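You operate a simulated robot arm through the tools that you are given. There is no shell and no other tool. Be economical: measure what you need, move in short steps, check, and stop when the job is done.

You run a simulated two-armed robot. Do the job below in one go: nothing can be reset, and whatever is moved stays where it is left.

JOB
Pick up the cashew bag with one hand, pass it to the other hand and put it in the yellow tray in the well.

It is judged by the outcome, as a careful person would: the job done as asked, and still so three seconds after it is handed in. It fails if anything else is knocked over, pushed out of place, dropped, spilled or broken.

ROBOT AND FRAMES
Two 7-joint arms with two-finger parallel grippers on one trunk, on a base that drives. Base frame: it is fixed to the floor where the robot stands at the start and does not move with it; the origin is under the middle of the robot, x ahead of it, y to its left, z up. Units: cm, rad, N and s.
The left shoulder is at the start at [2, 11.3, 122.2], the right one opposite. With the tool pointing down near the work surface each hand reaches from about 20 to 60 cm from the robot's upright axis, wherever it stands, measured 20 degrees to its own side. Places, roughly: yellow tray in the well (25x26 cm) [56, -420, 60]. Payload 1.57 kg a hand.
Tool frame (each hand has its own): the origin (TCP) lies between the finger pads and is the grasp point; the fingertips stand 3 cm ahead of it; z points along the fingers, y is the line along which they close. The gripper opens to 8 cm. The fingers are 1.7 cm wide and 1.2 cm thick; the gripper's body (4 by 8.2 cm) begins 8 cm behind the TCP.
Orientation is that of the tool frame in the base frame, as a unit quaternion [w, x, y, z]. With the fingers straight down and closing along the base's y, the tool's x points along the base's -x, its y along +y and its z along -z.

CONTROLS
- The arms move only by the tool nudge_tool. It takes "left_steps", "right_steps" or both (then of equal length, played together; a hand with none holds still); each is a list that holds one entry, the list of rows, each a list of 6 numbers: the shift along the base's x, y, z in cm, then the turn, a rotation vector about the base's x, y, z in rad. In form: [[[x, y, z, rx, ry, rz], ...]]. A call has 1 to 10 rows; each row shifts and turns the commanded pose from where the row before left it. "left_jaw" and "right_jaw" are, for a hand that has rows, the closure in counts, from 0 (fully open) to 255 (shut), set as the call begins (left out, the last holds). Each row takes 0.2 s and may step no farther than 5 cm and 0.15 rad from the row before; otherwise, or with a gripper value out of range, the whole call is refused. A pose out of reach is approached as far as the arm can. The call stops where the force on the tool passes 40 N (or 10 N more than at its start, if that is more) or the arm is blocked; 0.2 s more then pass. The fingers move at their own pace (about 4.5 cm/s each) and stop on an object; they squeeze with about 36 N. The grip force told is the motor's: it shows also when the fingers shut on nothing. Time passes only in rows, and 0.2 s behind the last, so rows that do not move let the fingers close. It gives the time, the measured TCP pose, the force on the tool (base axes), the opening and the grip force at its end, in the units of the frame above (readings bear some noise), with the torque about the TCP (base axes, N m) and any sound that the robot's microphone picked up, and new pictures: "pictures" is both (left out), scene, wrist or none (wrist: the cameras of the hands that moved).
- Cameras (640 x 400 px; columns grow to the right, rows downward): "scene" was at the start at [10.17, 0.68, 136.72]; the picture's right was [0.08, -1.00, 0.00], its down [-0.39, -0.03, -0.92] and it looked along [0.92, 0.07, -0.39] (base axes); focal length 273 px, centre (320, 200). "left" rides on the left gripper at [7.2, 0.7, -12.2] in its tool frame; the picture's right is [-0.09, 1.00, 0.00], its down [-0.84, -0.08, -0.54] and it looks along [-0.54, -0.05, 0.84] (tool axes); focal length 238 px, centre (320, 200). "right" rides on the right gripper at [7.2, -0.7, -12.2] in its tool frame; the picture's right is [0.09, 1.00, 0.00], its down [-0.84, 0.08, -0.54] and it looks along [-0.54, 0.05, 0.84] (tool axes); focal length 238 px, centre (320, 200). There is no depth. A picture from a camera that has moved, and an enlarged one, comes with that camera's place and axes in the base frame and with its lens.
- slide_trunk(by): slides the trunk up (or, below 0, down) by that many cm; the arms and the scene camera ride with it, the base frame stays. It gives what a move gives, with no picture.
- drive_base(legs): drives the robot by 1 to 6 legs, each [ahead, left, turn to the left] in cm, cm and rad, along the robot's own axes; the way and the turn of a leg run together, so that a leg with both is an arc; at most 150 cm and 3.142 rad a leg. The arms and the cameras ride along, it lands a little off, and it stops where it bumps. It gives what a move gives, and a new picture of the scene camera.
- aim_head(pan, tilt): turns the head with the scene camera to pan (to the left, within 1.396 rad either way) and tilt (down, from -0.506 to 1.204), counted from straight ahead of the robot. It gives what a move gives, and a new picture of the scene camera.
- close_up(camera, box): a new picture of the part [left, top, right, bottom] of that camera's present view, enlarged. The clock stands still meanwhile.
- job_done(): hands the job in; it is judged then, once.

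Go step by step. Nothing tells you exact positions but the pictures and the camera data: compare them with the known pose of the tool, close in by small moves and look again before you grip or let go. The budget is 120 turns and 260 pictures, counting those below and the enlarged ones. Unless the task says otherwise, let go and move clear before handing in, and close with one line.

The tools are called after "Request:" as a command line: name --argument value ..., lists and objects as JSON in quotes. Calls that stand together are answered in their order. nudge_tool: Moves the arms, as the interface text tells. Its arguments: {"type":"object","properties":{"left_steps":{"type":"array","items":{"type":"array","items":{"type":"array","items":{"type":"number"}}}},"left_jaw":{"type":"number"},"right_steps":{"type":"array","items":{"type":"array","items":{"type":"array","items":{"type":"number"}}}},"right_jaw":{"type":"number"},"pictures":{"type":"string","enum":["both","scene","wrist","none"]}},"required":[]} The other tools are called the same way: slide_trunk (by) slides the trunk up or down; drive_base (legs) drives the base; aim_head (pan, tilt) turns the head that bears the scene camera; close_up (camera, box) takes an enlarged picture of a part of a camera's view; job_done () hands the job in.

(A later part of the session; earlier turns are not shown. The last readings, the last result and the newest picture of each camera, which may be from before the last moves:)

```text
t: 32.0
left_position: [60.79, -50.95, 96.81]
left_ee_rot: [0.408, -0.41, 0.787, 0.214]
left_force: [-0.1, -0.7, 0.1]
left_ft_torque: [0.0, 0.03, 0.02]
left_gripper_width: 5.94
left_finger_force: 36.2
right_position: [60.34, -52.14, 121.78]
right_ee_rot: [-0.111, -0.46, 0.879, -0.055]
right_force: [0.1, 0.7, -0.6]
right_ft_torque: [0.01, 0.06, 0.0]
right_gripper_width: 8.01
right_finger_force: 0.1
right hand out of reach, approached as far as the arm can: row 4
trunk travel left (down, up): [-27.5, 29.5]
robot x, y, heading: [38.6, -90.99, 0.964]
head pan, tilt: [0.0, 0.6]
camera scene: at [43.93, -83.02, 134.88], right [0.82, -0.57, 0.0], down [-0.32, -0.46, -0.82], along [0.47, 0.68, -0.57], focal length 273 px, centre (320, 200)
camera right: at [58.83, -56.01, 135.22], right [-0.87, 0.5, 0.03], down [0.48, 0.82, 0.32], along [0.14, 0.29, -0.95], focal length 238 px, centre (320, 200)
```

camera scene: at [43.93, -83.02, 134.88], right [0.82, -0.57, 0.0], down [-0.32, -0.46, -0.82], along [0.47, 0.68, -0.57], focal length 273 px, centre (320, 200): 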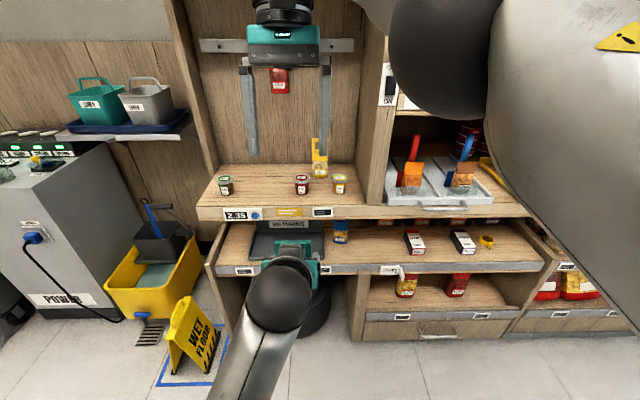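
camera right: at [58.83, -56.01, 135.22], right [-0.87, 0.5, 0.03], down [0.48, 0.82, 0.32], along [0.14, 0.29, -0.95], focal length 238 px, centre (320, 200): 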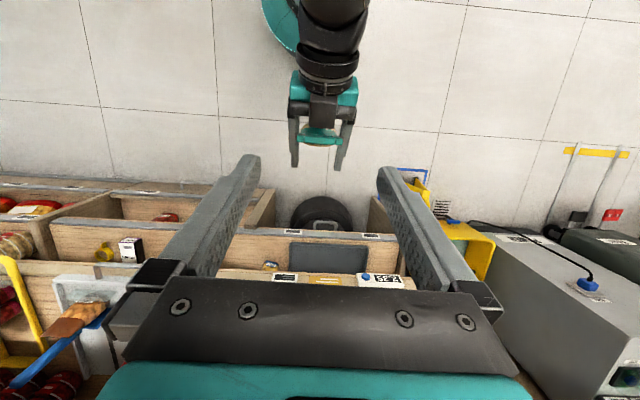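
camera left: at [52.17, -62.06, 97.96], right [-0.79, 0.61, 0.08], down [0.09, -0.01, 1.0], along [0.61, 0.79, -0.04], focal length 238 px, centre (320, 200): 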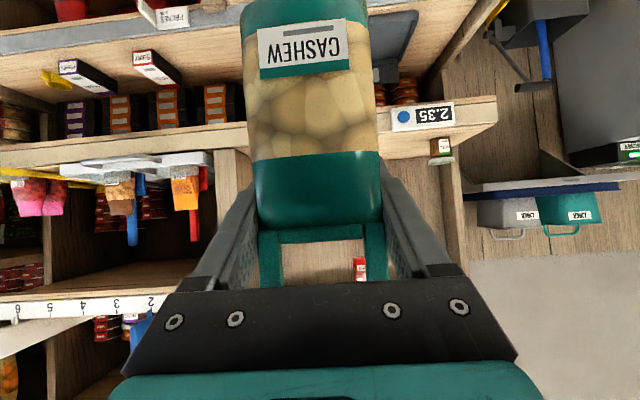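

The lateral line looks right. I enlarge to see precisely where the handle is.

Request:
close_up --camera "right" --box '[260, 60, 380, 200]'

Request:
close_up --camera "scene" --box '[210, 210, 370, 340]'

```text
2.86 times, centred on (320, 130) of right
camera zoom: at [58.83, -56.01, 135.22], right [-0.87, 0.5, 0.03], down [0.48, 0.82, 0.32], along [0.14, 0.29, -0.95], focal length 681 px, centre (320, 400)
```

zoom: 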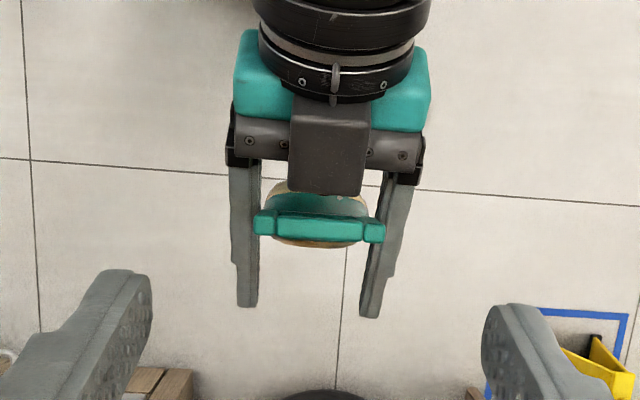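

```text
3.08 times, centred on (290, 275) of scene
camera zoom: at [43.93, -83.02, 134.88], right [0.82, -0.57, 0.0], down [-0.32, -0.46, -0.82], along [0.47, 0.68, -0.57], focal length 840 px, centre (412, -31)
```

zoom: 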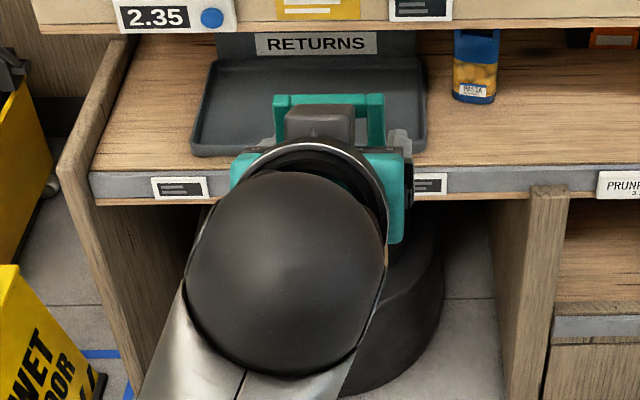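

The handle's top bar lies about 1.7 cm nearer the robot than the right TCP, laterally centred. I correct and go down to just above it.

Request:
nudge_tool --right_steps '[[[-0.95, -1.35, -3, 0, 0, 0], [0, 0, -4, 0, 0, 0], [0, 0, -4, 0, 0, 0]]]' --pictures "both"

Request:
close_up --camera "right" --box '[220, 60, 420, 210]'

```text
t: 32.8
left_position: [60.81, -50.85, 96.84]
left_ee_rot: [0.409, -0.41, 0.787, 0.213]
left_force: [0.9, -0.6, -0.7]
left_ft_torque: [-0.01, -0.01, -0.03]
left_gripper_width: 5.92
left_finger_force: 36.1
right_position: [59.48, -53.54, 110.66]
right_ee_rot: [-0.11, -0.459, 0.88, -0.057]
right_force: [0.1, -0.3, -0.5]
right_ft_torque: [0.02, 0.0, 0.03]
right_gripper_width: 7.98
right_finger_force: 0.0
trunk travel left (down, up): [-27.5, 29.5]
robot x, y, heading: [38.1, -91.1, 0.964]
head pan, tilt: [0.0, 0.6]
camera scene: at [43.83, -82.95, 134.88], right [0.82, -0.57, 0.0], down [-0.32, -0.46, -0.82], along [0.47, 0.68, -0.57], focal length 273 px, centre (320, 200)
camera right: at [57.86, -57.22, 124.14], right [-0.87, 0.5, 0.03], down [0.48, 0.82, 0.32], along [0.14, 0.29, -0.95], focal length 238 px, centre (320, 200)
```

scene: 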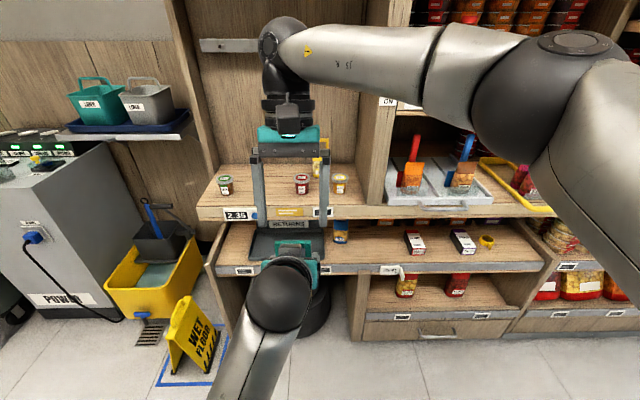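
right: 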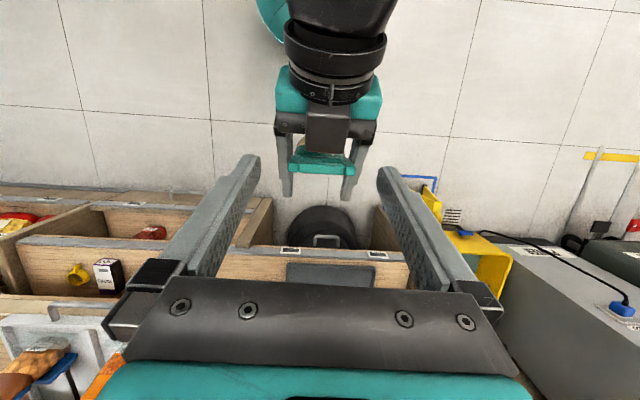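

```text
2.67 times, centred on (320, 135) of right
camera zoom: at [57.86, -57.22, 124.14], right [-0.87, 0.5, 0.03], down [0.48, 0.82, 0.32], along [0.14, 0.29, -0.95], focal length 636 px, centre (320, 373)
```

zoom: 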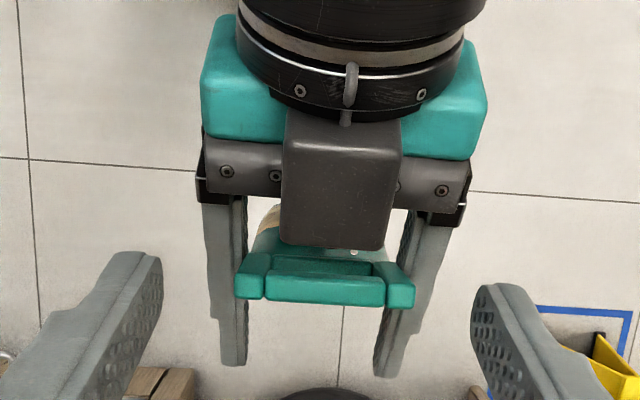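

The handle bar is at about (59.4, -53.2, 103). I correct 0.25 cm and lower so that the fingertips straddle the handle but stay above the left fingers.

Request:
nudge_tool --right_steps '[[[-0.1, 0.3, -2, 0, 0, 0], [0, 0, -2.3, 0, 0, 0], [0, 0, -2.2, 0, 0, 0]]]' --pictures "both"

Request:
close_up --camera "right" --box '[220, 60, 420, 260]'

Request:
close_up --camera "scene" --box '[210, 170, 370, 300]'

```text
t: 33.6
left_position: [60.72, -50.88, 96.9]
left_ee_rot: [0.41, -0.41, 0.787, 0.214]
left_force: [0.5, 0.1, -0.9]
left_ft_torque: [0.01, -0.04, -0.01]
left_gripper_width: 5.94
left_finger_force: 36.0
right_position: [59.28, -53.14, 104.12]
right_ee_rot: [-0.112, -0.459, 0.88, -0.057]
right_force: [-0.5, 0.2, 0.4]
right_ft_torque: [-0.01, 0.0, 0.02]
right_gripper_width: 8.01
right_finger_force: 0.1
trunk travel left (down, up): [-27.5, 29.5]
robot x, y, heading: [38.32, -90.84, 0.961]
head pan, tilt: [0.0, 0.6]
camera scene: at [43.8, -82.96, 134.88], right [0.82, -0.57, 0.0], down [-0.32, -0.46, -0.82], along [0.47, 0.68, -0.57], focal length 273 px, centre (320, 200)
camera right: at [57.76, -56.94, 117.6], right [-0.87, 0.5, 0.02], down [0.48, 0.82, 0.32], along [0.14, 0.29, -0.95], focal length 238 px, centre (320, 200)
```

scene: 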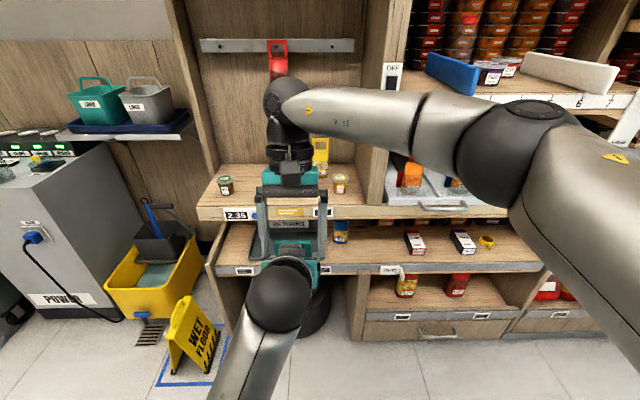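
right: 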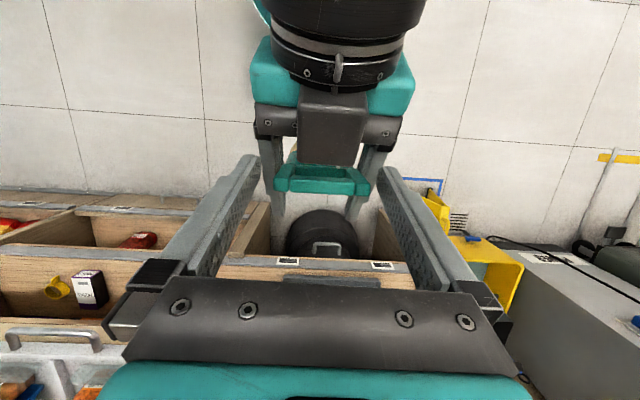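

```text
2.00 times, centred on (320, 160) of right
camera zoom: at [57.76, -56.94, 117.6], right [-0.87, 0.5, 0.02], down [0.48, 0.82, 0.32], along [0.14, 0.29, -0.95], focal length 477 px, centre (320, 280)
```

zoom: 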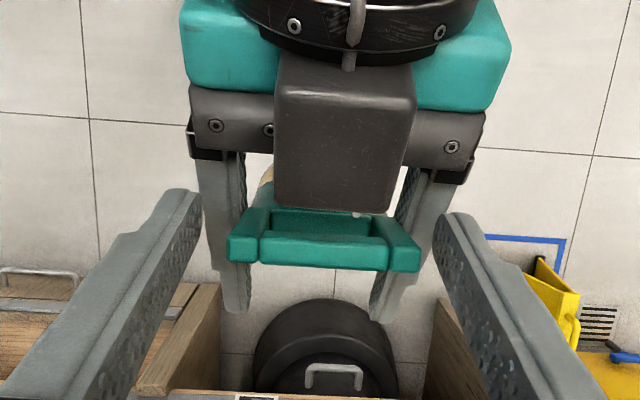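

```text
3.08 times, centred on (290, 235) of scene
camera zoom: at [43.8, -82.96, 134.88], right [0.82, -0.57, 0.0], down [-0.32, -0.46, -0.82], along [0.47, 0.68, -0.57], focal length 840 px, centre (412, 92)
```

zoom: 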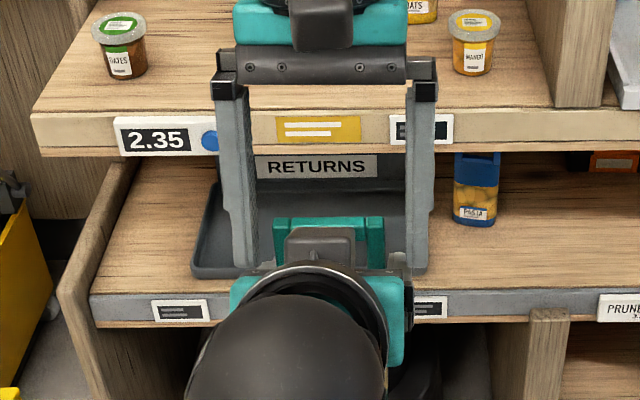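

The handle bar sits between the right fingers, 1 cm ahead of the TCP and centred. I close the right jaw.

Request:
nudge_tool --right_steps '[[[0, 0, 0, 0, 0, 0], [0, 0, 0, 0, 0, 0], [0, 0, 0, 0, 0, 0], [0, 0, 0, 0, 0, 0]]]' --right_jaw 255 --pictures "both"

Request:
close_up --camera "right" --box '[220, 60, 420, 260]'

```text
t: 34.6
left_position: [60.75, -51.01, 96.85]
left_ee_rot: [0.409, -0.41, 0.787, 0.213]
left_force: [4.4, -4.9, 2.2]
left_ft_torque: [0.27, 0.37, 0.18]
left_gripper_width: 5.95
left_finger_force: 36.2
right_position: [59.35, -53.2, 104.13]
right_ee_rot: [-0.111, -0.459, 0.88, -0.057]
right_force: [-4.7, 5.5, -0.8]
right_ft_torque: [0.13, -0.02, 0.03]
right_gripper_width: 5.9
right_finger_force: 35.5
trunk travel left (down, up): [-27.5, 29.5]
robot x, y, heading: [38.41, -90.93, 0.96]
head pan, tilt: [0.0, 0.6]
camera scene: at [43.8, -82.96, 134.88], right [0.82, -0.57, 0.0], down [-0.32, -0.46, -0.83], along [0.47, 0.68, -0.56], focal length 273 px, centre (320, 200)
camera right: at [57.72, -56.94, 117.62], right [-0.87, 0.5, 0.03], down [0.48, 0.82, 0.32], along [0.14, 0.29, -0.95], focal length 238 px, centre (320, 200)
```

scene: 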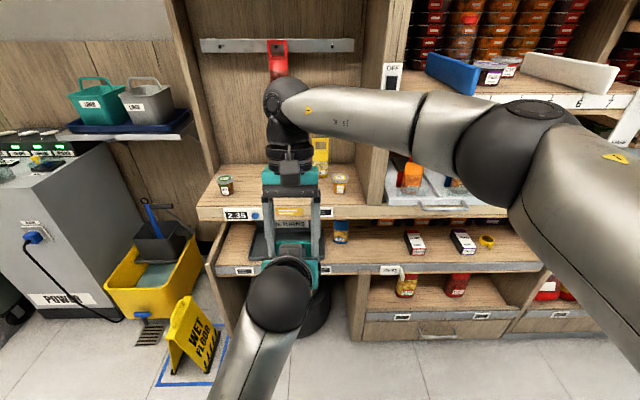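
right: 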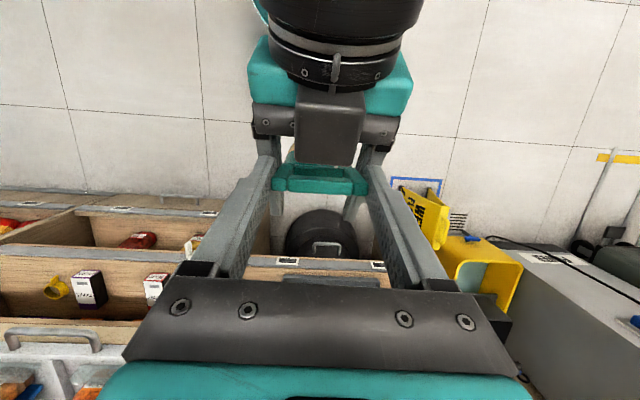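

```text
2.00 times, centred on (320, 160) of right
camera zoom: at [57.72, -56.94, 117.62], right [-0.87, 0.5, 0.03], down [0.48, 0.82, 0.32], along [0.14, 0.29, -0.95], focal length 477 px, centre (320, 280)
```

zoom: 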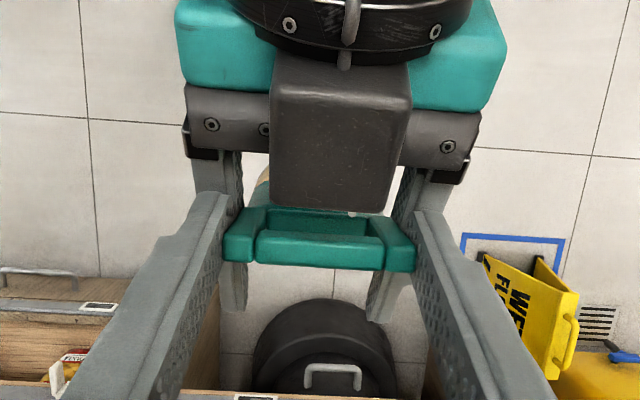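

The right hand holds the handle too (5.9 cm, 35 N). I open the left jaw while both hold still.

Request:
nudge_tool --left_steps '[[[0, 0, 0, 0, 0, 0], [0, 0, 0, 0, 0, 0], [0, 0, 0, 0, 0, 0]]]' --left_jaw 0 --pictures "both"

Request:
close_up --camera "right" --box '[220, 60, 420, 260]'

```text
t: 35.4
left_position: [60.75, -50.95, 96.9]
left_ee_rot: [0.409, -0.41, 0.787, 0.214]
left_force: [-0.1, 0.4, -0.1]
left_ft_torque: [-0.01, -0.01, 0.0]
left_gripper_width: 7.99
left_finger_force: 0.0
right_position: [59.28, -53.22, 104.05]
right_ee_rot: [-0.111, -0.458, 0.88, -0.057]
right_force: [-0.5, 0.0, -0.3]
right_ft_torque: [0.04, 0.0, -0.03]
right_gripper_width: 5.88
right_finger_force: 36.2
trunk travel left (down, up): [-27.5, 29.5]
robot x, y, heading: [37.98, -90.49, 0.964]
head pan, tilt: [0.0, 0.6]
camera scene: at [43.8, -82.97, 134.88], right [0.82, -0.57, 0.0], down [-0.32, -0.46, -0.83], along [0.47, 0.68, -0.56], focal length 273 px, centre (320, 200)
camera left: at [52.18, -62.05, 97.97], right [-0.79, 0.61, 0.08], down [0.09, -0.02, 1.0], along [0.61, 0.79, -0.04], focal length 238 px, centre (320, 200)
```

scene: 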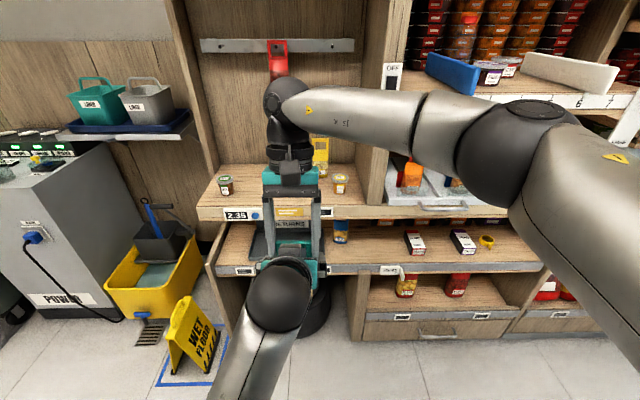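
left: 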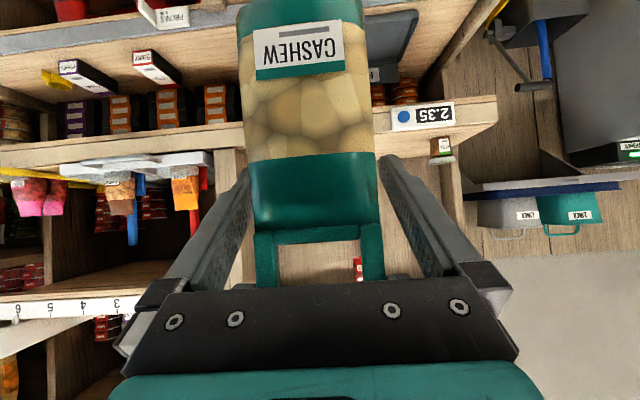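

```text
2.00 times, centred on (320, 160) of right
camera zoom: at [57.76, -56.95, 117.63], right [-0.87, 0.5, 0.02], down [0.48, 0.82, 0.32], along [0.14, 0.29, -0.95], focal length 477 px, centre (320, 280)
```

zoom: 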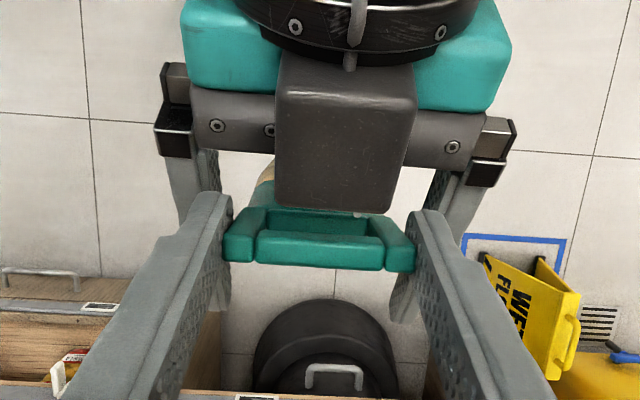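

The right hand holds the bag alone, steady. I withdraw the left hand straight back, then to the left.

Request:
nudge_tool --left_steps '[[[0.25, -0.17, 0, 0, 0, 0], [-1.15, -1.64, -0.2, 0, 0, 0], [-1.43, -2.05, -0.2, 0, 0, 0], [-1.43, -2.05, 0, 0, 0, 0], [-1.43, -2.05, 0, 0, 0, 0], [-1.43, -2.05, 0, 0, 0, 0]]]' --pictures "both"

```text
t: 36.9
left_position: [55.75, -56.72, 97.97]
left_ee_rot: [0.423, -0.393, 0.773, 0.262]
left_force: [-0.1, 0.2, -0.1]
left_ft_torque: [0.03, 0.02, 0.01]
left_gripper_width: 8.01
left_finger_force: 0.0
right_position: [59.46, -53.13, 103.99]
right_ee_rot: [-0.111, -0.459, 0.88, -0.057]
right_force: [0.0, 0.3, -0.2]
right_ft_torque: [0.0, 0.03, -0.02]
right_gripper_width: 5.91
right_finger_force: 35.7
trunk travel left (down, up): [-27.5, 29.5]
robot x, y, heading: [38.51, -90.74, 0.962]
head pan, tilt: [0.0, 0.6]
stopped in row 6 (left hand): the arm was blocked; the commanded pose is now the measured one
camera scene: at [43.81, -82.94, 134.88], right [0.82, -0.57, 0.0], down [-0.32, -0.46, -0.82], along [0.47, 0.68, -0.57], focal length 273 px, centre (320, 200)
camera left: at [47.43, -67.97, 98.08], right [-0.8, 0.59, 0.15], down [0.1, -0.12, 0.99], along [0.6, 0.8, 0.04], focal length 238 px, centre (320, 200)
```

scene: 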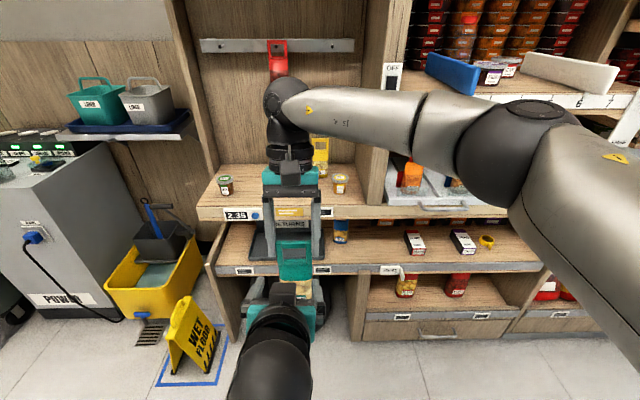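
left: 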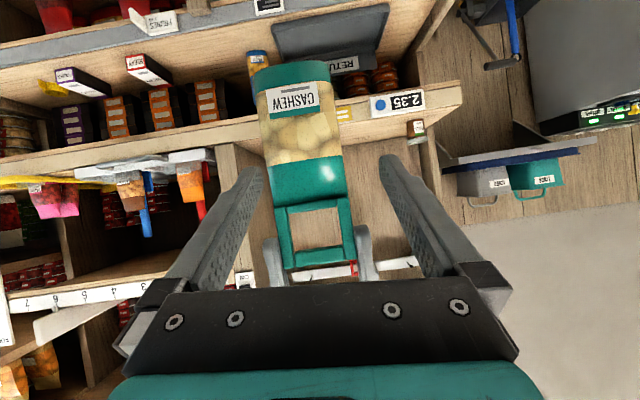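

The left hand is clear of the bag but cannot go further back; I move it sideways to the left.

Request:
nudge_tool --left_steps '[[[-1.2, 0.84, 0, 0, 0, 0], [-2, 1.4, 0, 0, 0, 0], [-2.5, 1.75, 0, 0, 0, 0], [-2.5, 1.75, 0, 0, 0, 0], [-2.5, 1.75, 0, 0, 0, 0], [-2.5, 1.75, 0, 0, 0, 0]]]' --pictures "both"

Request:
close_up --camera "right" --box '[220, 60, 420, 260]'

```text
t: 38.3
left_position: [42.55, -47.13, 98.07]
left_ee_rot: [0.427, -0.394, 0.772, 0.26]
left_force: [-0.2, 1.2, -0.1]
left_ft_torque: [0.01, -0.03, 0.04]
left_gripper_width: 8.0
left_finger_force: 0.1
left hand out of reach, approached as far as the arm can: row 5
right_position: [59.27, -53.26, 104.16]
right_ee_rot: [-0.11, -0.46, 0.879, -0.056]
right_force: [0.7, -0.8, 0.3]
right_ft_torque: [0.03, 0.05, -0.02]
right_gripper_width: 5.9
right_finger_force: 36.2
trunk travel left (down, up): [-27.5, 29.5]
robot x, y, heading: [38.31, -90.74, 0.968]
head pan, tilt: [0.0, 0.6]
camera scene: at [43.77, -82.94, 134.88], right [0.82, -0.57, 0.0], down [-0.32, -0.46, -0.83], along [0.47, 0.68, -0.56], focal length 273 px, centre (320, 200)
camera left: at [34.35, -58.45, 98.01], right [-0.8, 0.59, 0.14], down [0.09, -0.12, 0.99], along [0.6, 0.8, 0.04], focal length 238 px, centre (320, 200)
```

scene: 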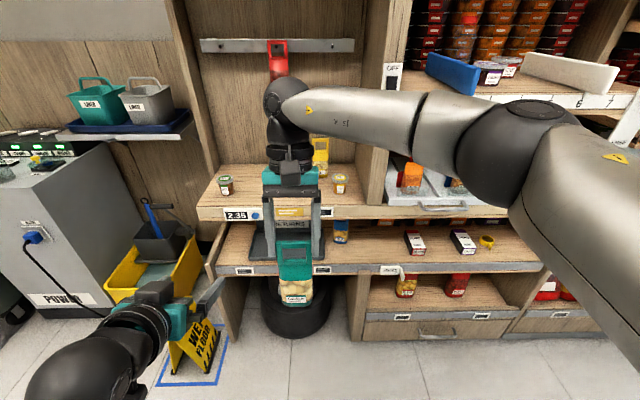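
left: 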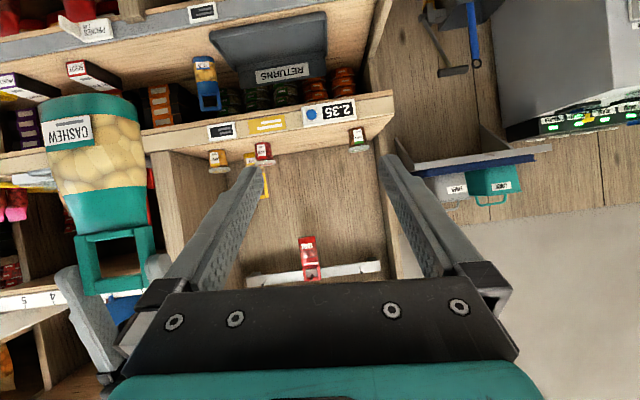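

```text
2.00 times, centred on (320, 160) of right
camera zoom: at [57.73, -56.93, 117.62], right [-0.87, 0.5, 0.02], down [0.48, 0.82, 0.32], along [0.14, 0.29, -0.95], focal length 477 px, centre (320, 280)
```

zoom: 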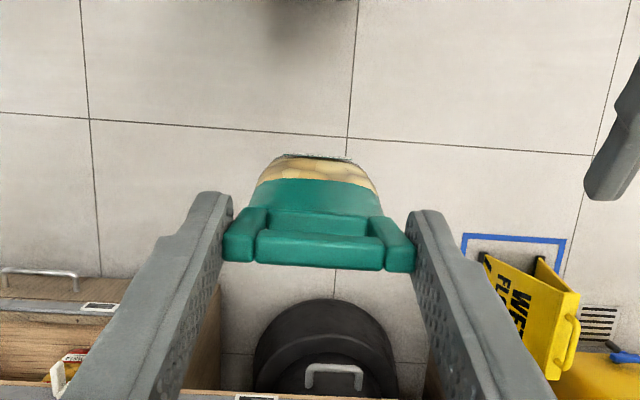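

The handover worked. Now I turn right to look down the aisle toward the tray in the well.

Request:
drive_base --legs '[[0, 0, -1.57]]'

Request:
aim_head --pan -1.0 --tilt 0.3

```text
t: 42.5
left_position: [82.04, -95.74, 98.07]
left_ee_rot: [0.484, 0.269, 0.824, -0.119]
left_force: [-0.6, 0.7, -0.1]
left_ft_torque: [0.0, 0.0, 0.0]
left_gripper_width: 7.99
left_finger_force: 0.1
right_position: [76.03, -112.24, 104.17]
right_ee_rot: [-0.117, 0.3, 0.946, 0.038]
right_force: [-0.3, -0.1, 0.6]
right_ft_torque: [0.01, -0.03, 0.02]
right_gripper_width: 5.89
right_finger_force: 36.3
trunk travel left (down, up): [-27.5, 29.5]
robot x, y, heading: [38.37, -90.8, -0.614]
head pan, tilt: [0.0, 0.6]
camera scene: at [46.21, -96.7, 134.88], right [-0.58, -0.82, 0.0], down [-0.46, 0.33, -0.83], along [0.67, -0.47, -0.56], focal length 273 px, centre (320, 200)
```

scene: 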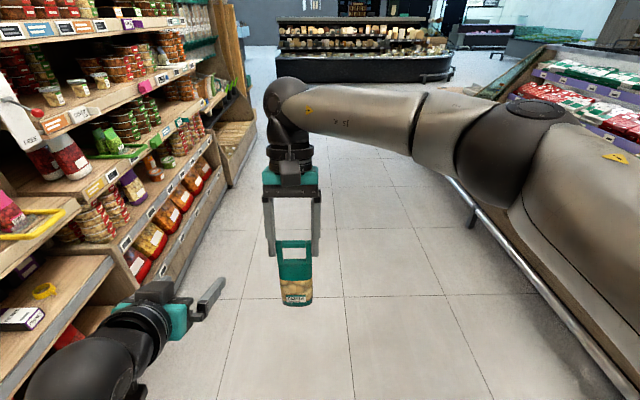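

```text
t: 43.8
left_position: [82.01, -95.68, 97.96]
left_ee_rot: [0.484, 0.27, 0.824, -0.119]
left_force: [0.4, -0.3, 0.7]
left_ft_torque: [0.01, 0.01, -0.02]
left_gripper_width: 7.97
left_finger_force: 0.2
right_position: [75.93, -112.22, 104.11]
right_ee_rot: [-0.119, 0.3, 0.946, 0.038]
right_force: [-0.2, 0.1, 0.0]
right_ft_torque: [-0.04, 0.02, -0.01]
right_gripper_width: 5.89
right_finger_force: 35.7
trunk travel left (down, up): [-27.5, 29.5]
robot x, y, heading: [38.17, -91.1, -0.615]
head pan, tilt: [-1.0, 0.3]
camera scene: at [38.6, -100.93, 137.63], right [-1.0, 0.04, 0.0], down [0.01, 0.3, -0.96], along [-0.04, -0.95, -0.3], focal length 273 px, centre (320, 200)
```

scene: 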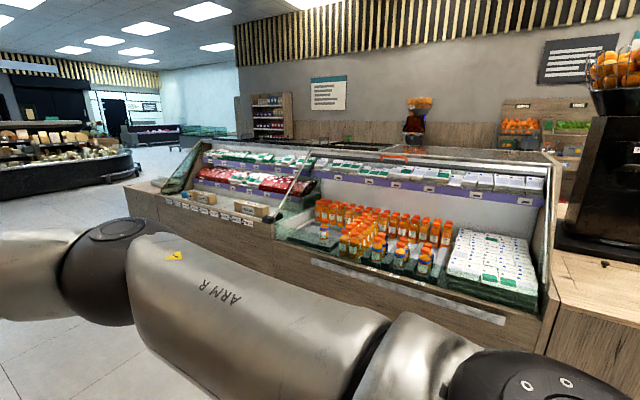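

The tray should be somewhere behind the chilled display. I enlarge that direction.

Request:
close_up --camera "scene" --box '[100, 80, 420, 280]'

Request:
aim_head --pan -0.3 --tilt 0.2

```text
2.00 times, centred on (260, 180) of scene
camera zoom: at [38.6, -100.93, 137.63], right [-1.0, 0.04, 0.0], down [0.01, 0.3, -0.96], along [-0.04, -0.95, -0.3], focal length 546 px, centre (440, 240)
```

zoom: 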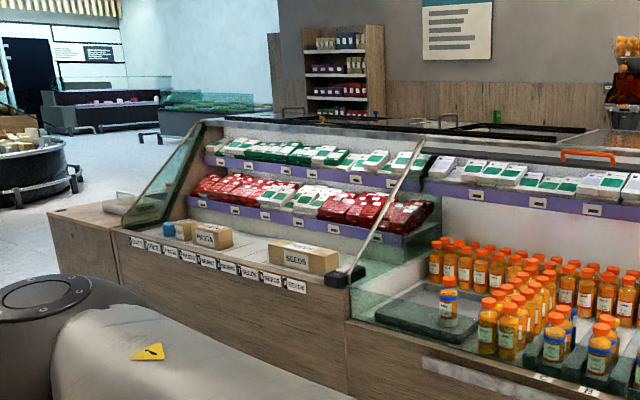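

```text
t: 44.9
left_position: [82.03, -95.63, 98.1]
left_ee_rot: [0.485, 0.269, 0.824, -0.119]
left_force: [-0.5, 0.5, 0.6]
left_ft_torque: [0.04, -0.01, -0.01]
left_gripper_width: 7.99
left_finger_force: 0.0
right_position: [75.88, -112.24, 104.18]
right_ee_rot: [-0.118, 0.3, 0.946, 0.039]
right_force: [-0.3, 0.3, 0.0]
right_ft_torque: [0.0, 0.04, 0.0]
right_gripper_width: 5.89
right_finger_force: 35.9
trunk travel left (down, up): [-27.5, 29.5]
robot x, y, heading: [38.01, -90.93, -0.618]
head pan, tilt: [-0.3, 0.201]
camera scene: at [44.67, -98.99, 138.56], right [-0.79, -0.61, 0.0], down [-0.12, 0.16, -0.98], along [0.6, -0.78, -0.2], focal length 273 px, centre (320, 200)
```

scene: 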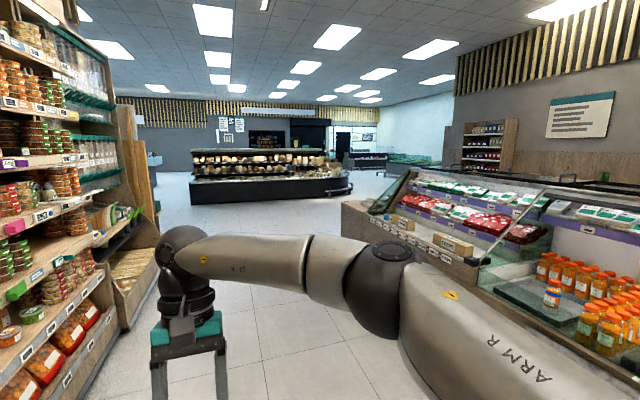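

The route is along the aisle, around the far end of the display. I tuck the right hand a bit closer and drive ahead 150 cm.

Request:
drive_base --legs '[[150, 0, 0]]'

Request:
aim_head --pan -0.9 --tilt 0.25

```text
t: 52.3
left_position: [204.69, -181.64, 98.03]
left_ee_rot: [0.485, 0.268, 0.824, -0.118]
left_force: [-0.1, 0.3, -0.1]
left_ft_torque: [0.0, -0.02, -0.02]
left_gripper_width: 7.99
left_finger_force: 0.1
right_position: [198.69, -198.25, 104.08]
right_ee_rot: [-0.119, 0.298, 0.946, 0.039]
right_force: [-0.6, 0.1, -0.6]
right_ft_torque: [0.03, 0.02, -0.02]
right_gripper_width: 5.89
right_finger_force: 36.1
trunk travel left (down, up): [-27.5, 29.5]
robot x, y, heading: [161.26, -177.12, -0.613]
head pan, tilt: [-0.3, 0.201]
camera scene: at [167.38, -185.04, 138.56], right [-0.79, -0.61, 0.0], down [-0.12, 0.16, -0.98], along [0.6, -0.77, -0.2], focal length 273 px, centre (320, 200)
```

scene: 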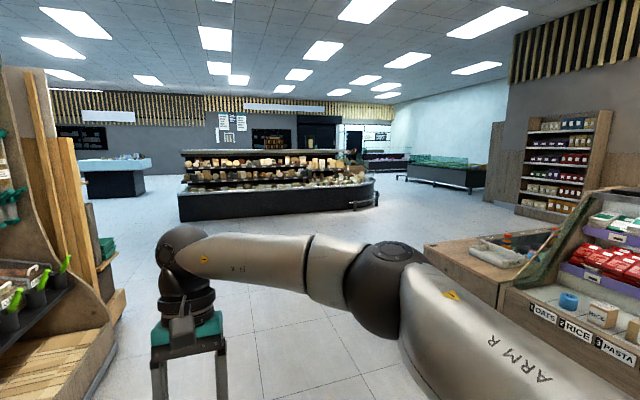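

```text
t: 53.3
left_position: [204.72, -181.7, 97.96]
left_ee_rot: [0.485, 0.267, 0.824, -0.118]
left_force: [-0.4, -0.3, 0.0]
left_ft_torque: [0.0, -0.02, 0.0]
left_gripper_width: 8.01
left_finger_force: 0.2
right_position: [198.62, -198.16, 104.1]
right_ee_rot: [-0.119, 0.299, 0.946, 0.038]
right_force: [0.7, 0.0, -0.7]
right_ft_torque: [-0.01, 0.01, -0.04]
right_gripper_width: 5.89
right_finger_force: 36.2
trunk travel left (down, up): [-27.5, 29.5]
robot x, y, heading: [160.96, -176.93, -0.613]
head pan, tilt: [-0.901, 0.25]
camera scene: at [162.22, -187.0, 138.1], right [-1.0, -0.06, 0.0], down [-0.02, 0.25, -0.97], along [0.06, -0.97, -0.25], focal length 273 px, centre (320, 200)
```

scene: 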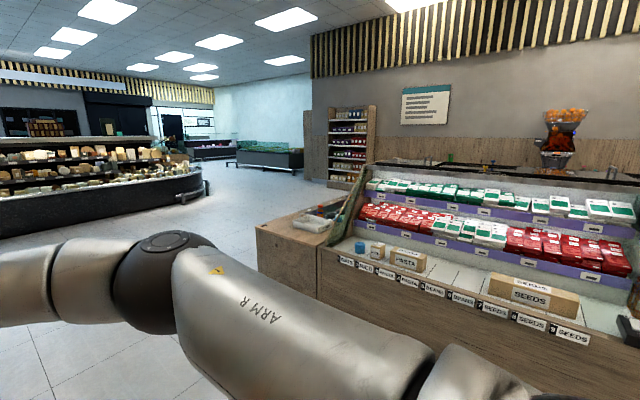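

The counter's far corner is near (213, -350). I drive on past it with a clear margin.

Request:
drive_base --legs '[[110, 0, 0], [79, -54, 0], [0, 0, -1.0]]'

Request:
aim_head --pan -0.9 --tilt 0.35

```text
t: 66.0
left_position: [306.19, -367.73, 98.03]
left_ee_rot: [0.372, 0.625, 0.601, -0.333]
left_force: [0.8, -0.6, 0.3]
left_ft_torque: [0.01, 0.03, 0.02]
left_gripper_width: 8.0
left_finger_force: 0.1
right_position: [289.01, -371.84, 104.11]
right_ee_rot: [-0.087, 0.708, 0.695, 0.09]
right_force: [-0.2, -1.2, -0.6]
right_ft_torque: [0.0, 0.01, 0.03]
right_gripper_width: 5.92
right_finger_force: 36.1
trunk travel left (down, up): [-27.5, 29.5]
robot x, y, heading: [285.65, -328.82, -1.59]
head pan, tilt: [-0.901, 0.25]
camera scene: at [278.0, -335.46, 138.1], right [-0.61, 0.8, 0.0], down [0.2, 0.15, -0.97], along [-0.77, -0.59, -0.25], focal length 273 px, centre (320, 200)
```

scene: 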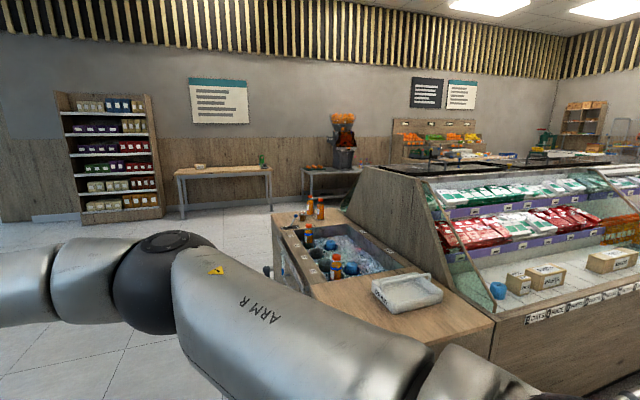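

```text
t: 66.7
left_position: [306.13, -367.69, 98.1]
left_ee_rot: [0.373, 0.623, 0.601, -0.333]
left_force: [0.0, 0.7, 0.2]
left_ft_torque: [-0.01, 0.03, 0.0]
left_gripper_width: 8.01
left_finger_force: 0.1
right_position: [289.05, -371.77, 104.03]
right_ee_rot: [-0.087, 0.708, 0.695, 0.09]
right_force: [-0.3, 0.1, -0.4]
right_ft_torque: [-0.02, -0.02, -0.01]
right_gripper_width: 5.89
right_finger_force: 36.0
trunk travel left (down, up): [-27.5, 29.5]
robot x, y, heading: [285.3, -328.79, -1.591]
head pan, tilt: [-0.901, 0.351]
camera scene: at [278.03, -335.44, 137.16], right [-0.61, 0.8, 0.0], down [0.27, 0.21, -0.94], along [-0.75, -0.57, -0.34], focal length 273 px, centre (320, 200)
```

scene: 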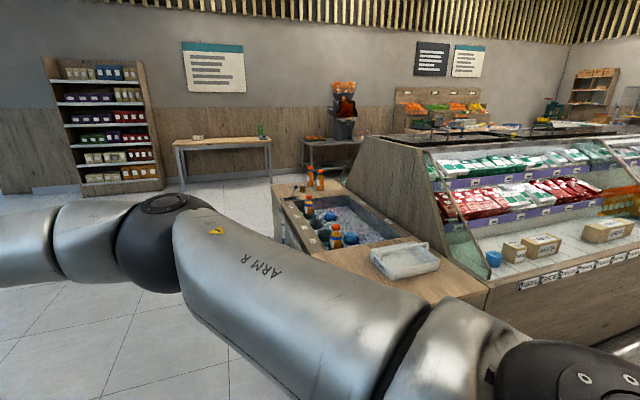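

The tray must be in the chest behind this display. I drive around the end and look at the back side.

Request:
drive_base --legs '[[110, 0, 0], [50, -57, 0], [75, -70, 0], [0, 0, -1.2]]'

Request:
aim_head --pan -0.6 --tilt 0.4

```text
t: 83.9
left_position: [123.37, -594.89, 98.19]
left_ee_rot: [0.12, 0.854, 0.145, -0.484]
left_force: [-0.2, 0.1, 0.5]
left_ft_torque: [0.0, 0.01, 0.0]
left_gripper_width: 8.0
left_finger_force: 0.1
right_position: [113.24, -580.41, 104.01]
right_ee_rot: [-0.022, 0.977, 0.174, 0.123]
right_force: [0.5, 0.4, -0.4]
right_ft_torque: [-0.01, -0.01, -0.02]
right_gripper_width: 5.87
right_finger_force: 35.9
trunk travel left (down, up): [-27.5, 29.5]
robot x, y, heading: [151.83, -561.38, -2.785]
head pan, tilt: [-0.901, 0.351]
camera scene: at [143.13, -556.99, 137.16], right [0.52, 0.85, 0.0], down [0.29, -0.18, -0.94], along [-0.8, 0.49, -0.34], focal length 273 px, centre (320, 200)
```

scene: 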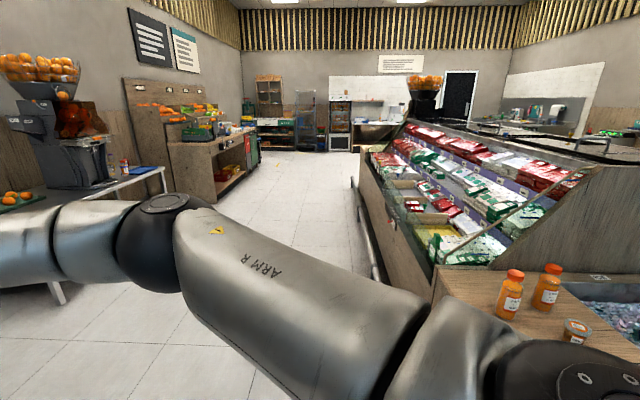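

```text
t: 84.7
left_position: [123.44, -594.88, 97.97]
left_ee_rot: [0.121, 0.854, 0.146, -0.485]
left_force: [-0.7, -0.2, -0.4]
left_ft_torque: [-0.01, 0.0, 0.02]
left_gripper_width: 7.99
left_finger_force: 0.0
right_position: [113.24, -580.56, 104.11]
right_ee_rot: [-0.021, 0.977, 0.175, 0.123]
right_force: [0.7, 0.0, 0.3]
right_ft_torque: [0.0, 0.0, -0.01]
right_gripper_width: 5.9
right_finger_force: 35.7
trunk travel left (down, up): [-27.5, 29.5]
robot x, y, heading: [152.39, -561.14, -2.787]
head pan, tilt: [-0.6, 0.4]
camera scene: at [142.1, -559.57, 136.7], right [0.24, 0.97, 0.0], down [0.38, -0.1, -0.92], along [-0.89, 0.23, -0.39], focal length 273 px, centre (320, 200)
```

scene: 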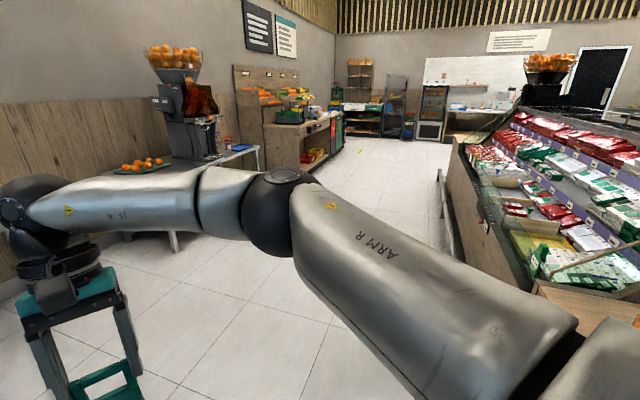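

The yellow tray shows in the lower deck of this side of the display, right where computed. I enlarge it.

Request:
aim_head --pan -1.1 --tilt 0.45

Request:
close_up --camera "scene" --box '[220, 80, 480, 280]'

```text
t: 85.7
left_position: [123.45, -594.85, 98.04]
left_ee_rot: [0.12, 0.854, 0.145, -0.484]
left_force: [0.3, 0.0, 0.9]
left_ft_torque: [-0.01, 0.01, 0.01]
left_gripper_width: 8.0
left_finger_force: 0.0
right_position: [113.12, -580.33, 104.01]
right_ee_rot: [-0.021, 0.977, 0.174, 0.122]
right_force: [-0.3, -0.2, -0.1]
right_ft_torque: [-0.04, -0.02, -0.01]
right_gripper_width: 5.89
right_finger_force: 36.5
trunk travel left (down, up): [-27.5, 29.5]
robot x, y, heading: [152.18, -561.16, -2.784]
head pan, tilt: [-1.1, 0.45]
camera scene: at [144.33, -555.61, 136.24], right [0.68, 0.74, 0.0], down [0.32, -0.29, -0.9], along [-0.66, 0.61, -0.44], focal length 273 px, centre (320, 200)
```

scene: 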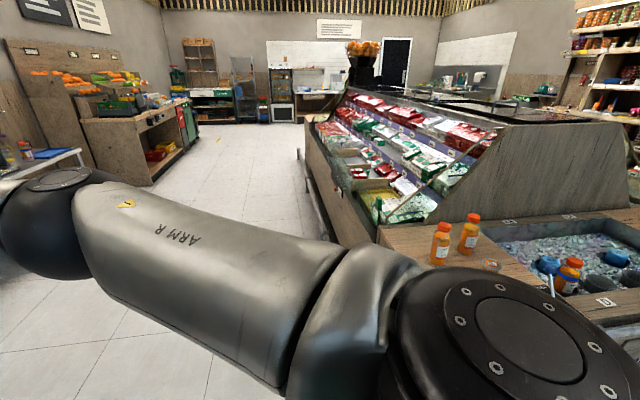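

```text
2.00 times, centred on (350, 180) of scene
camera zoom: at [144.33, -555.61, 136.24], right [0.68, 0.74, 0.0], down [0.32, -0.29, -0.9], along [-0.66, 0.61, -0.44], focal length 546 px, centre (260, 240)
```

zoom: 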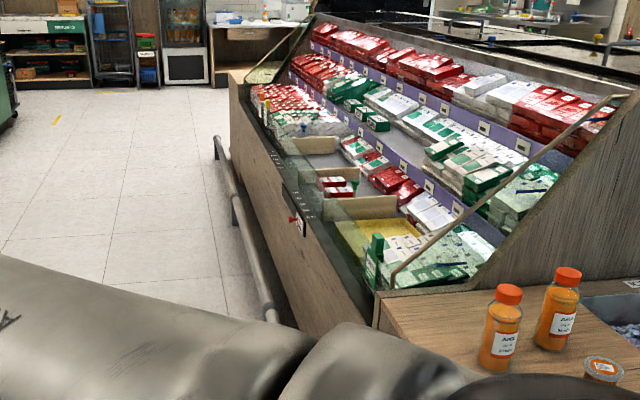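

The tray lies about 24 cm behind the front rim of this side. I drive down this aisle, stand well back from it and turn to face it.

Request:
drive_base --legs '[[100, -40, 0], [40, -72, 0], [0, 0, -2.53]]'

Request:
aim_head --pan -0.2 --tilt 0.6

```text
t: 101.2
left_position: [-13.57, -461.44, 98.05]
left_ee_rot: [0.426, -0.395, 0.771, 0.261]
left_force: [-0.6, 0.1, 0.4]
left_ft_torque: [-0.03, 0.01, -0.01]
left_gripper_width: 8.01
left_finger_force: 0.1
right_position: [2.84, -467.34, 104.17]
right_ee_rot: [-0.111, -0.459, 0.88, -0.056]
right_force: [0.4, 0.5, 0.5]
right_ft_torque: [-0.01, 0.01, -0.01]
right_gripper_width: 5.89
right_finger_force: 35.6
trunk travel left (down, up): [-27.5, 29.5]
robot x, y, heading: [-18.14, -505.0, 0.963]
head pan, tilt: [-1.1, 0.45]
camera scene: at [-8.55, -505.64, 136.24], right [-0.14, -0.99, 0.0], down [-0.43, 0.06, -0.9], along [0.89, -0.12, -0.44], focal length 273 px, centre (320, 200)
```

scene: 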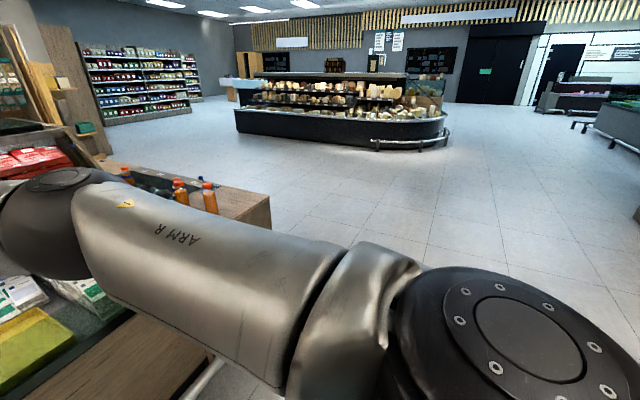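

```text
t: 102.4
left_position: [-13.74, -461.29, 97.99]
left_ee_rot: [0.427, -0.394, 0.771, 0.26]
left_force: [1.3, 0.1, -0.5]
left_ft_torque: [0.01, -0.01, -0.04]
left_gripper_width: 8.0
left_finger_force: 0.1
right_position: [2.88, -467.31, 104.2]
right_ee_rot: [-0.111, -0.459, 0.88, -0.057]
right_force: [0.8, -0.3, 0.5]
right_ft_torque: [0.01, -0.01, -0.01]
right_gripper_width: 5.89
right_finger_force: 35.6
trunk travel left (down, up): [-27.5, 29.5]
robot x, y, heading: [-18.15, -505.14, 0.962]
head pan, tilt: [-0.201, 0.6]
camera scene: at [-11.25, -498.29, 134.88], right [0.69, -0.72, 0.0], down [-0.41, -0.39, -0.83], along [0.6, 0.57, -0.56], focal length 273 px, centre (320, 200)
```

scene: 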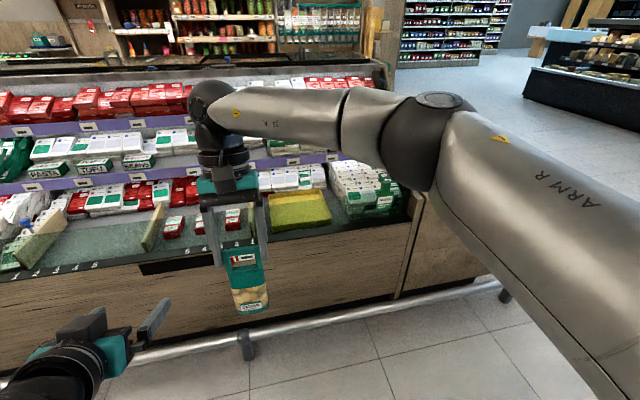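

I see the yellow tray, about 112 cm ahead and 12 cm right. I enlarge it.

Request:
close_up --camera "scene" --box '[200, 150, 440, 330]'

```text
2.22 times, centred on (320, 240) of scene
camera zoom: at [-11.25, -498.29, 134.88], right [0.69, -0.72, 0.0], down [-0.41, -0.39, -0.83], along [0.6, 0.57, -0.56], focal length 607 px, centre (320, 111)
```

zoom: 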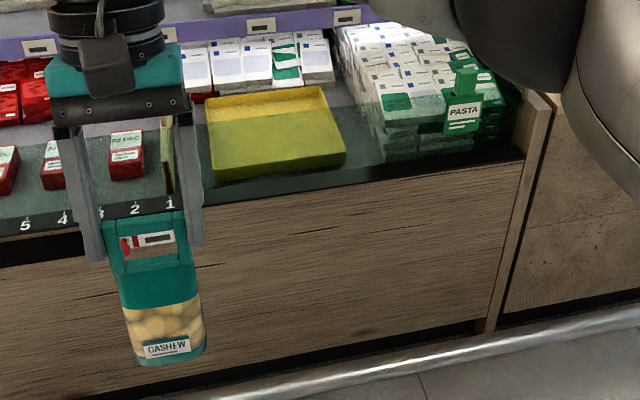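

The tray is empty, behind a low glass rim (top about z 81). Before driving in I test the right hand's forward reach here in free space.

Request:
nudge_tool --right_steps '[[[2.85, 0.6, 0, 0, 0, 0], [2.85, 0.6, 0, 0, 0, 0], [2.85, 0.6, 0, 0, 0, 0], [2.85, 0.6, 0, 0, 0, 0], [2.85, 0.6, 0, 0, 0, 0], [2.85, 0.6, 0, 0, 0, 0], [2.85, 0.6, 0, 0, 0, 0], [2.85, 0.6, 0, 0, 0, 0]]]' --pictures "both"

```text
t: 104.2
left_position: [-13.6, -461.35, 98.01]
left_ee_rot: [0.426, -0.395, 0.771, 0.261]
left_force: [0.7, 0.3, 0.1]
left_ft_torque: [-0.03, -0.02, -0.01]
left_gripper_width: 8.01
left_finger_force: 0.1
right_position: [19.15, -467.46, 104.7]
right_ee_rot: [-0.11, -0.459, 0.88, -0.056]
right_force: [1.2, -0.1, -0.3]
right_ft_torque: [-0.04, -0.04, 0.01]
right_gripper_width: 5.89
right_finger_force: 35.5
right hand out of reach, approached as far as the arm can: row 4, 5, 6, 7, 8
trunk travel left (down, up): [-27.5, 29.5]
robot x, y, heading: [-18.18, -505.07, 0.963]
head pan, tilt: [-0.201, 0.6]
camera scene: at [-11.19, -498.31, 134.88], right [0.69, -0.72, 0.0], down [-0.41, -0.39, -0.82], along [0.6, 0.57, -0.57], focal length 273 px, centre (320, 200)
camera right: at [17.61, -471.21, 118.23], right [-0.87, 0.5, 0.02], down [0.48, 0.82, 0.32], along [0.14, 0.29, -0.95], focal length 238 px, centre (320, 200)
```

scene: 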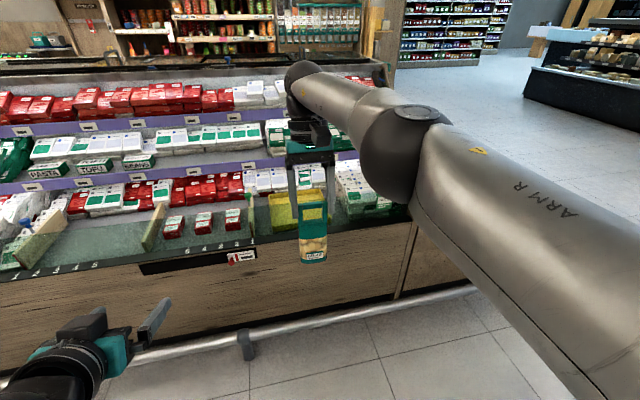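
right: 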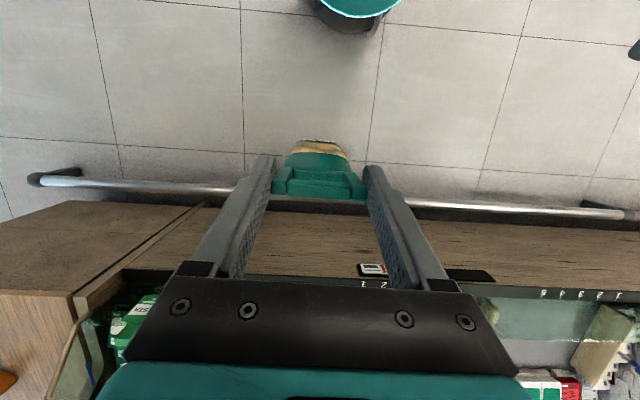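

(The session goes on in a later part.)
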